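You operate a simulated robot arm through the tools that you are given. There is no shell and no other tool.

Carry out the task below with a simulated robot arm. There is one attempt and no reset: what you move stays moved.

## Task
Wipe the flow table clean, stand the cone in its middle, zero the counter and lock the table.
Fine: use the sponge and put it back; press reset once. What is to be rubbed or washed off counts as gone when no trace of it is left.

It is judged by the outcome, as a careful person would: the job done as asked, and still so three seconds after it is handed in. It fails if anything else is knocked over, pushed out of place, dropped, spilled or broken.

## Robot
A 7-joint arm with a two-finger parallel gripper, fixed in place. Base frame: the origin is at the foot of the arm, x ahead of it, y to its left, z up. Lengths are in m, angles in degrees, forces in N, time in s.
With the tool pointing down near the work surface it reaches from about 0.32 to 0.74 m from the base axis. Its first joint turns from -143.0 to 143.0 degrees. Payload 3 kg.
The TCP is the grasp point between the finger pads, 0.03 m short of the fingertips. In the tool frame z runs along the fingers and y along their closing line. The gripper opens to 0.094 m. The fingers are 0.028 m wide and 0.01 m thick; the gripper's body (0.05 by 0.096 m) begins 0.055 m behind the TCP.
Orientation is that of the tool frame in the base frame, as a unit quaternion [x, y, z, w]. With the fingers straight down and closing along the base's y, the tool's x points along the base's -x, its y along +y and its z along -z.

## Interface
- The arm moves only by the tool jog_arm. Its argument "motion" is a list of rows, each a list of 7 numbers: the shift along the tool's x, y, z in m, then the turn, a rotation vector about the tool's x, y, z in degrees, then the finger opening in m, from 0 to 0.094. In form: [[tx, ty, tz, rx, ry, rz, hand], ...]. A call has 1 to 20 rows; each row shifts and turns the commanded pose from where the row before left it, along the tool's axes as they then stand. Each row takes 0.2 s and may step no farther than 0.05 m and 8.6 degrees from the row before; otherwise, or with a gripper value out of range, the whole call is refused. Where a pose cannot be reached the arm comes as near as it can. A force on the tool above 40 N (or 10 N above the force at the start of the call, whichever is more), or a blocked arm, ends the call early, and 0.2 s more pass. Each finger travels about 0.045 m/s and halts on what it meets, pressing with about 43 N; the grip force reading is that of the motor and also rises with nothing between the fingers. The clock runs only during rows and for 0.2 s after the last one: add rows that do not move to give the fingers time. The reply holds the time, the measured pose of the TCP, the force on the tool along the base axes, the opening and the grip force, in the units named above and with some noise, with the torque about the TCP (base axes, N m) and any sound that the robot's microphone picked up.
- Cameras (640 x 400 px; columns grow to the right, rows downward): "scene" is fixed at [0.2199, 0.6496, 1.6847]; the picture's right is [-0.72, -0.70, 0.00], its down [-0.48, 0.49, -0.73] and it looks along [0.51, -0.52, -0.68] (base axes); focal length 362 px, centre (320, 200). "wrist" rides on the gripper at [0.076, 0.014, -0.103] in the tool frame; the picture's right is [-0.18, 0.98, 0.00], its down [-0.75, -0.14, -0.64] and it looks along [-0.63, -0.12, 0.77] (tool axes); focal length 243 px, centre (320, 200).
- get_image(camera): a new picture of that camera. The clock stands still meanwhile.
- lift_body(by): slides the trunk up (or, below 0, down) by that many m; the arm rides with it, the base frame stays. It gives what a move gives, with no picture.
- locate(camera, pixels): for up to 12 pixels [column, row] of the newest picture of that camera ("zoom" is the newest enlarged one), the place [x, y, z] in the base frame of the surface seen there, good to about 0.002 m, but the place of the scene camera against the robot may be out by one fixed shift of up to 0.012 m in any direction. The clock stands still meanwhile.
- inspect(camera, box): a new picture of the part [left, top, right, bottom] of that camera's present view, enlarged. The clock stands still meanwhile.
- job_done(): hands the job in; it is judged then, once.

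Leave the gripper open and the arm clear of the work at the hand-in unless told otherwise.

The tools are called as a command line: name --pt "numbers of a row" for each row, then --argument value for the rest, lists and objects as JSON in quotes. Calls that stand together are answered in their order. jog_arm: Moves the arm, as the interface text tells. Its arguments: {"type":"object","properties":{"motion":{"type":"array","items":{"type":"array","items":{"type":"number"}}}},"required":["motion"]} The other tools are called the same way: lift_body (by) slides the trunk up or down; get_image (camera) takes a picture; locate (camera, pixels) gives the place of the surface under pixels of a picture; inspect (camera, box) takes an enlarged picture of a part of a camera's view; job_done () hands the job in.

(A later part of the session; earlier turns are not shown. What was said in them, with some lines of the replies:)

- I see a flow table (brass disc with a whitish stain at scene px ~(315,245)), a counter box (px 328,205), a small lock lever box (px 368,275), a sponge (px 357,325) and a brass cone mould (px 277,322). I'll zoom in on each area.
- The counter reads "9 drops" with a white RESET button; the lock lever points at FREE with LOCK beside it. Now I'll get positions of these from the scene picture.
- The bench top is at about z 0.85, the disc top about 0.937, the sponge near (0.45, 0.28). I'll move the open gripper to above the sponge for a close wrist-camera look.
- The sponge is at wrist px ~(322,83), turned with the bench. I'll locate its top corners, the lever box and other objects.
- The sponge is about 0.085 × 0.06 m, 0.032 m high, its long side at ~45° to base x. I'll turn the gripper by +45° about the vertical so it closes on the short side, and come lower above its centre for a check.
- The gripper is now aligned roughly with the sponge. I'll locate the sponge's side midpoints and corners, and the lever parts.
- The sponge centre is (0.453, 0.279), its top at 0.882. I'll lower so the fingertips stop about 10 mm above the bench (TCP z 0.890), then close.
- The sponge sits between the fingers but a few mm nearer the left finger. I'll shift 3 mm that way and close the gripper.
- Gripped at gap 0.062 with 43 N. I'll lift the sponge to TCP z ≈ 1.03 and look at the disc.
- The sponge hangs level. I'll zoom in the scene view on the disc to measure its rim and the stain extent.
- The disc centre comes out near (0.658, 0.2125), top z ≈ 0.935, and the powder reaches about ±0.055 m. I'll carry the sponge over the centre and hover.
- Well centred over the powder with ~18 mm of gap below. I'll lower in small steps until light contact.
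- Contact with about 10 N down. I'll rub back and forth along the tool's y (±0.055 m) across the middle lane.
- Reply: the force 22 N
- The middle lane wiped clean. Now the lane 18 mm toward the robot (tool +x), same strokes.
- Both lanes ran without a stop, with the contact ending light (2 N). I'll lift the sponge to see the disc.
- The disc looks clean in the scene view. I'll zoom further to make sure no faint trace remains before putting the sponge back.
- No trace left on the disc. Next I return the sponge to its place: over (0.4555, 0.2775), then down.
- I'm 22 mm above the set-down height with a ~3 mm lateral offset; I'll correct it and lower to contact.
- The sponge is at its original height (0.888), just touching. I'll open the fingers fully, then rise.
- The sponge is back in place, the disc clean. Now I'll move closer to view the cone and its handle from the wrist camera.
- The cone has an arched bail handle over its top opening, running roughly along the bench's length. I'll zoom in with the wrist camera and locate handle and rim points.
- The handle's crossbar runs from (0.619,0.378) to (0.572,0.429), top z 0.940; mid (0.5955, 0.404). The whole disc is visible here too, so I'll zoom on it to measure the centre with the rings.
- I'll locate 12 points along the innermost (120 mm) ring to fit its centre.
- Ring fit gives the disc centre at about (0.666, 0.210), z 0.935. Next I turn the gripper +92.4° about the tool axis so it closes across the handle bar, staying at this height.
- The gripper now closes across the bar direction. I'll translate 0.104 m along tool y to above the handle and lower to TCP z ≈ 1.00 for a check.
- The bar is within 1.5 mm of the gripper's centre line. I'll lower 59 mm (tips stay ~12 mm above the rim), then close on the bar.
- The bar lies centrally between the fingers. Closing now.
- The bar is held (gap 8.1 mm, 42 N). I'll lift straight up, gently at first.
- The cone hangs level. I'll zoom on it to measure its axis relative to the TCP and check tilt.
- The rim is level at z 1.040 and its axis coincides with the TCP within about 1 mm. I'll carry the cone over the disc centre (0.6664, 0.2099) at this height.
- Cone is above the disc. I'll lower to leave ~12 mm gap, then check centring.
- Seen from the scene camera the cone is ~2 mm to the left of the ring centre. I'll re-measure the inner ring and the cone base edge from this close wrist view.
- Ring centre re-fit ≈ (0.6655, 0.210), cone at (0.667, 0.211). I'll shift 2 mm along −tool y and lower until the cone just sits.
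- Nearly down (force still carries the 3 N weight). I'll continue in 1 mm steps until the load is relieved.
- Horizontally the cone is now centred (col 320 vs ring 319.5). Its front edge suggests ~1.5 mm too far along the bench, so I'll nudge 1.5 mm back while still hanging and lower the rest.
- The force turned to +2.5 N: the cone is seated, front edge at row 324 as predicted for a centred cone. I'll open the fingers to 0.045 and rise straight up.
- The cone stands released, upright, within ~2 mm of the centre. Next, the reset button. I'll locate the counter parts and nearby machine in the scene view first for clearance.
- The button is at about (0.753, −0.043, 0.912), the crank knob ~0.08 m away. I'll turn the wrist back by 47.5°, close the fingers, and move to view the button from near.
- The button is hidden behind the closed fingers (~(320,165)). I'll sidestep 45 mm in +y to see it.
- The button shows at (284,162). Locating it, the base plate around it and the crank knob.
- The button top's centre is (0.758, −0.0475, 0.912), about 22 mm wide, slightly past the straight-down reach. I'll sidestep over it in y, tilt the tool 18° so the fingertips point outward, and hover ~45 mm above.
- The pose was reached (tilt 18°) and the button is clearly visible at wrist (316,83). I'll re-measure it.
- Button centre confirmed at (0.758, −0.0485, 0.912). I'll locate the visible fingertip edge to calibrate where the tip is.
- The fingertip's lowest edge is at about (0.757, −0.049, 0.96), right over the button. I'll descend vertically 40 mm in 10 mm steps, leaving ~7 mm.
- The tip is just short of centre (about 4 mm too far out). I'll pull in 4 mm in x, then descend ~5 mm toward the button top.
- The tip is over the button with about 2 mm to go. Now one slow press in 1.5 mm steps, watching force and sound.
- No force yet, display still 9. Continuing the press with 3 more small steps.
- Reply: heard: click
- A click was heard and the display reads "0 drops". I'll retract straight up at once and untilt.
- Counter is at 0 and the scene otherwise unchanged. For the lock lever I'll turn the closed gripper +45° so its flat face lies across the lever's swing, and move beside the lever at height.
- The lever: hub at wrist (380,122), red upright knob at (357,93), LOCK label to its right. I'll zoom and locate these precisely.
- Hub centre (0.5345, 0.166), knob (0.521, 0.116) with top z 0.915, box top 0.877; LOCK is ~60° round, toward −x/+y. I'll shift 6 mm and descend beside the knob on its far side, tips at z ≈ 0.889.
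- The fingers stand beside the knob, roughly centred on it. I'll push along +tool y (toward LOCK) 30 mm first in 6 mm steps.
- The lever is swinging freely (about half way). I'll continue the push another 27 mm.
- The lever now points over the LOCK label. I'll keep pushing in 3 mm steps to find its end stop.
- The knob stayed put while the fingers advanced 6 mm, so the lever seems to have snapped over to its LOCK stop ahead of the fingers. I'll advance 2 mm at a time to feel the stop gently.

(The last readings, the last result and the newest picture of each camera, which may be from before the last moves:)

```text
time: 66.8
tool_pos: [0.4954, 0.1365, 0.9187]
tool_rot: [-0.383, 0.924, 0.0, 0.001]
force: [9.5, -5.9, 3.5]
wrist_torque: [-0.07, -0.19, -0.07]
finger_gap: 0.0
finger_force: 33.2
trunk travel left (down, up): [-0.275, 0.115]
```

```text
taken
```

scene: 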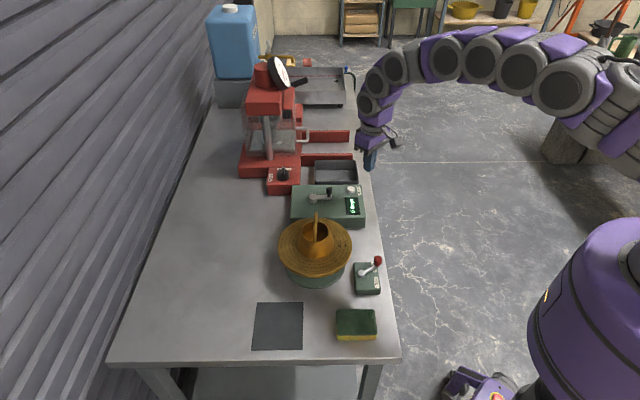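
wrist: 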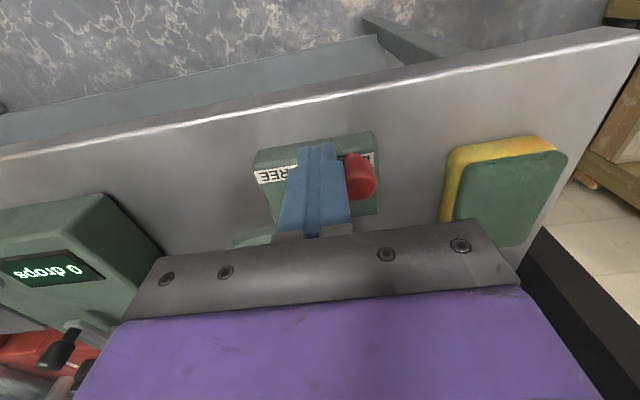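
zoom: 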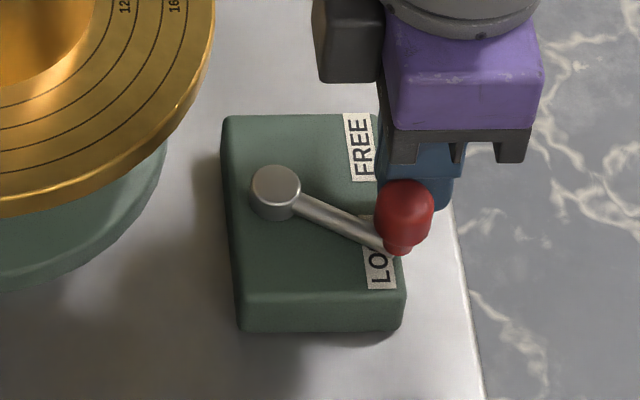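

Firm resistance (~11 N) with the knob unmoved: the lever is at its LOCK stop. I'll back the fingers off 30 mm, rise, and open the gripper.

jog_arm --pt "0 -0.006 0 0 0 0 0.0" --pt "0 -0.012 0 0 0 0 0.0" --pt "0 -0.012 0 0 0 0 0.0" --pt "0 0 -0.03 0 0 0 0.0" --pt "0 0 -0.04 0 0 0 0.0" --pt "0 0 -0.045 0 0 0 0.03" --pt "0 0 -0.045 0 0 0 0.06" --pt "0.03 0 -0.04 0 0 0 0.094" --pt "0.04 0 0 0 0 0 0.094" --pt "0.04 0 0 0 0 0 0.094" --pt "0 0 0 0 0 0 0.094" --pt "0 0 0 0 0 0 0.094"

get_image --camera "scene"

inspect --camera "scene" --box '[240, 170, 400, 270]'

inspect --camera "scene" --box '[240, 250, 400, 350]'

get_image --camera "wrist"

```text
time: 69.4
tool_pos: [0.4353, 0.0382, 1.1192]
tool_rot: [-0.384, 0.923, 0.0, 0.0]
force: [-0.6, 0.0, 0.2]
wrist_torque: [0.03, -0.03, -0.02]
finger_gap: 0.0938
finger_force: 0.2
trunk travel left (down, up): [-0.275, 0.115]
```

```text
taken
```

scene: 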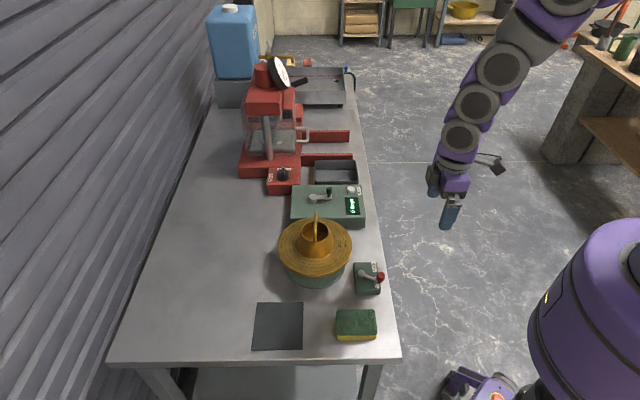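

```text
4.00 times, centred on (320, 220) of scene
```

zoom: 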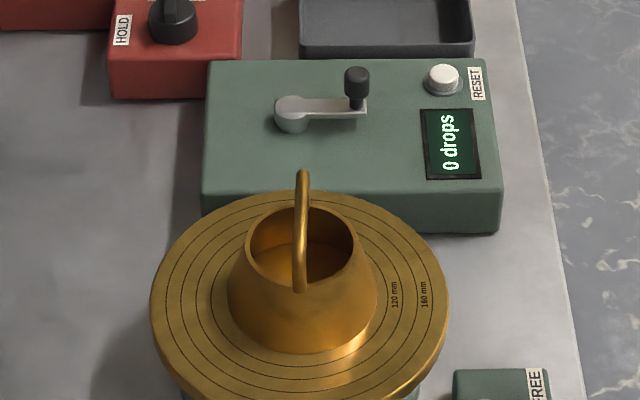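

```text
4.00 times, centred on (320, 300) of scene
```

zoom: 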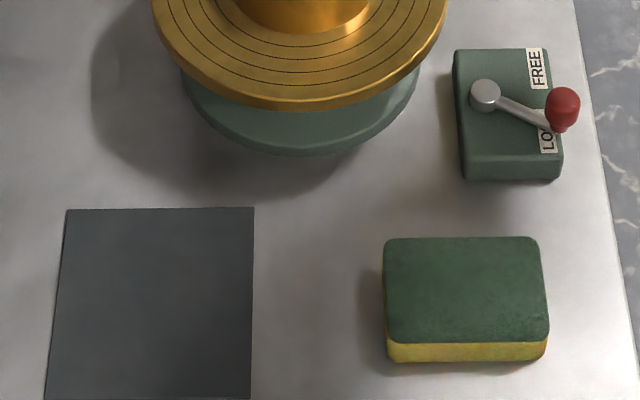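

```text
taken
```

wrist: 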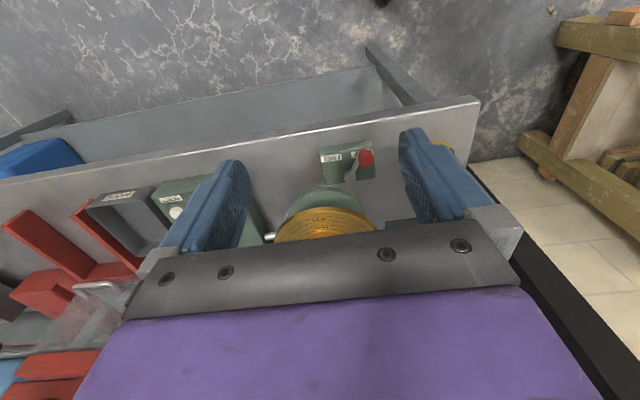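

Sponge is back (within ~3 mm), the counter shows 0 drops, the lever rests on LOCK, and the cone stands on the disc. One last close look at the disc for leftover specks and the cone's centring.

inspect --camera "scene" --box '[267, 210, 363, 270]'

inspect --camera "scene" --box '[275, 240, 355, 290]'

inspect --camera "scene" --box '[336, 250, 400, 290]'

```text
6.67 times, centred on (315, 240) of scene
```

zoom: 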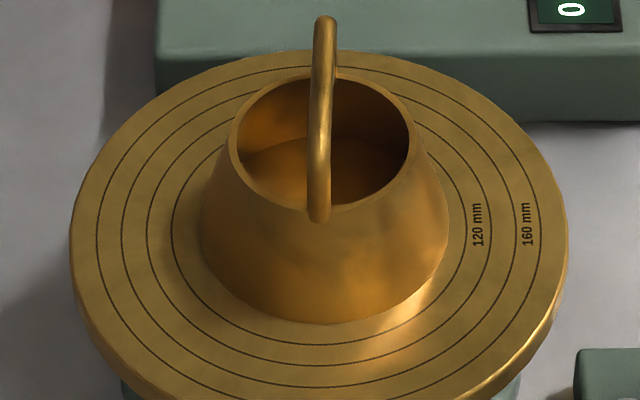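

```text
8.00 times, centred on (315, 265) of scene
```

zoom: 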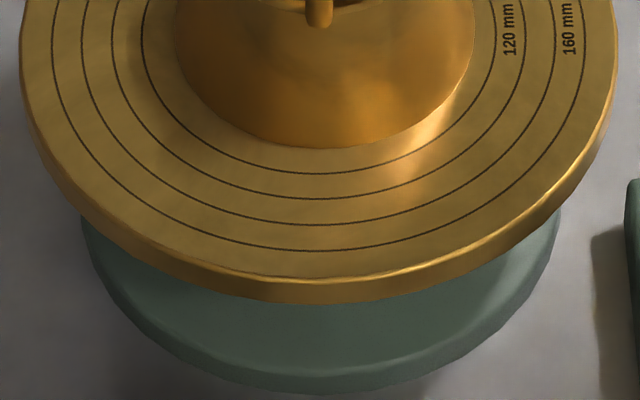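

```text
10.00 times, centred on (368, 270) of scene
```

zoom: 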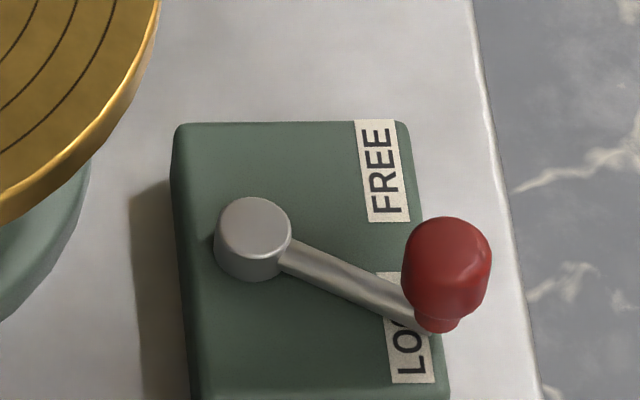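

The disc is clean, and the cone stands within about 2 mm of the ring centre. The counter reads 0, the lever is on LOCK and the sponge is back. The gripper is open and clear of the work, so I'm handing the job in.

job_done

```text
The job is handed in.
```

The job is handed in. At the last camera check:

- **Flow table:** I wiped it with the sponge and saw no trace of powder in the close-ups.
- **Sponge:** It is back where it was, within about 3 mm.
- **Cone:** It stands upright on the table, within about 2 mm of the centre of the rings.
- **Counter:** I pressed reset once, heard the click, and the display reads "0 drops".
- **Lock:** The lever is over the LOCK label and against its stop.

Nothing else looked moved, and the gripper is open and clear of the work.
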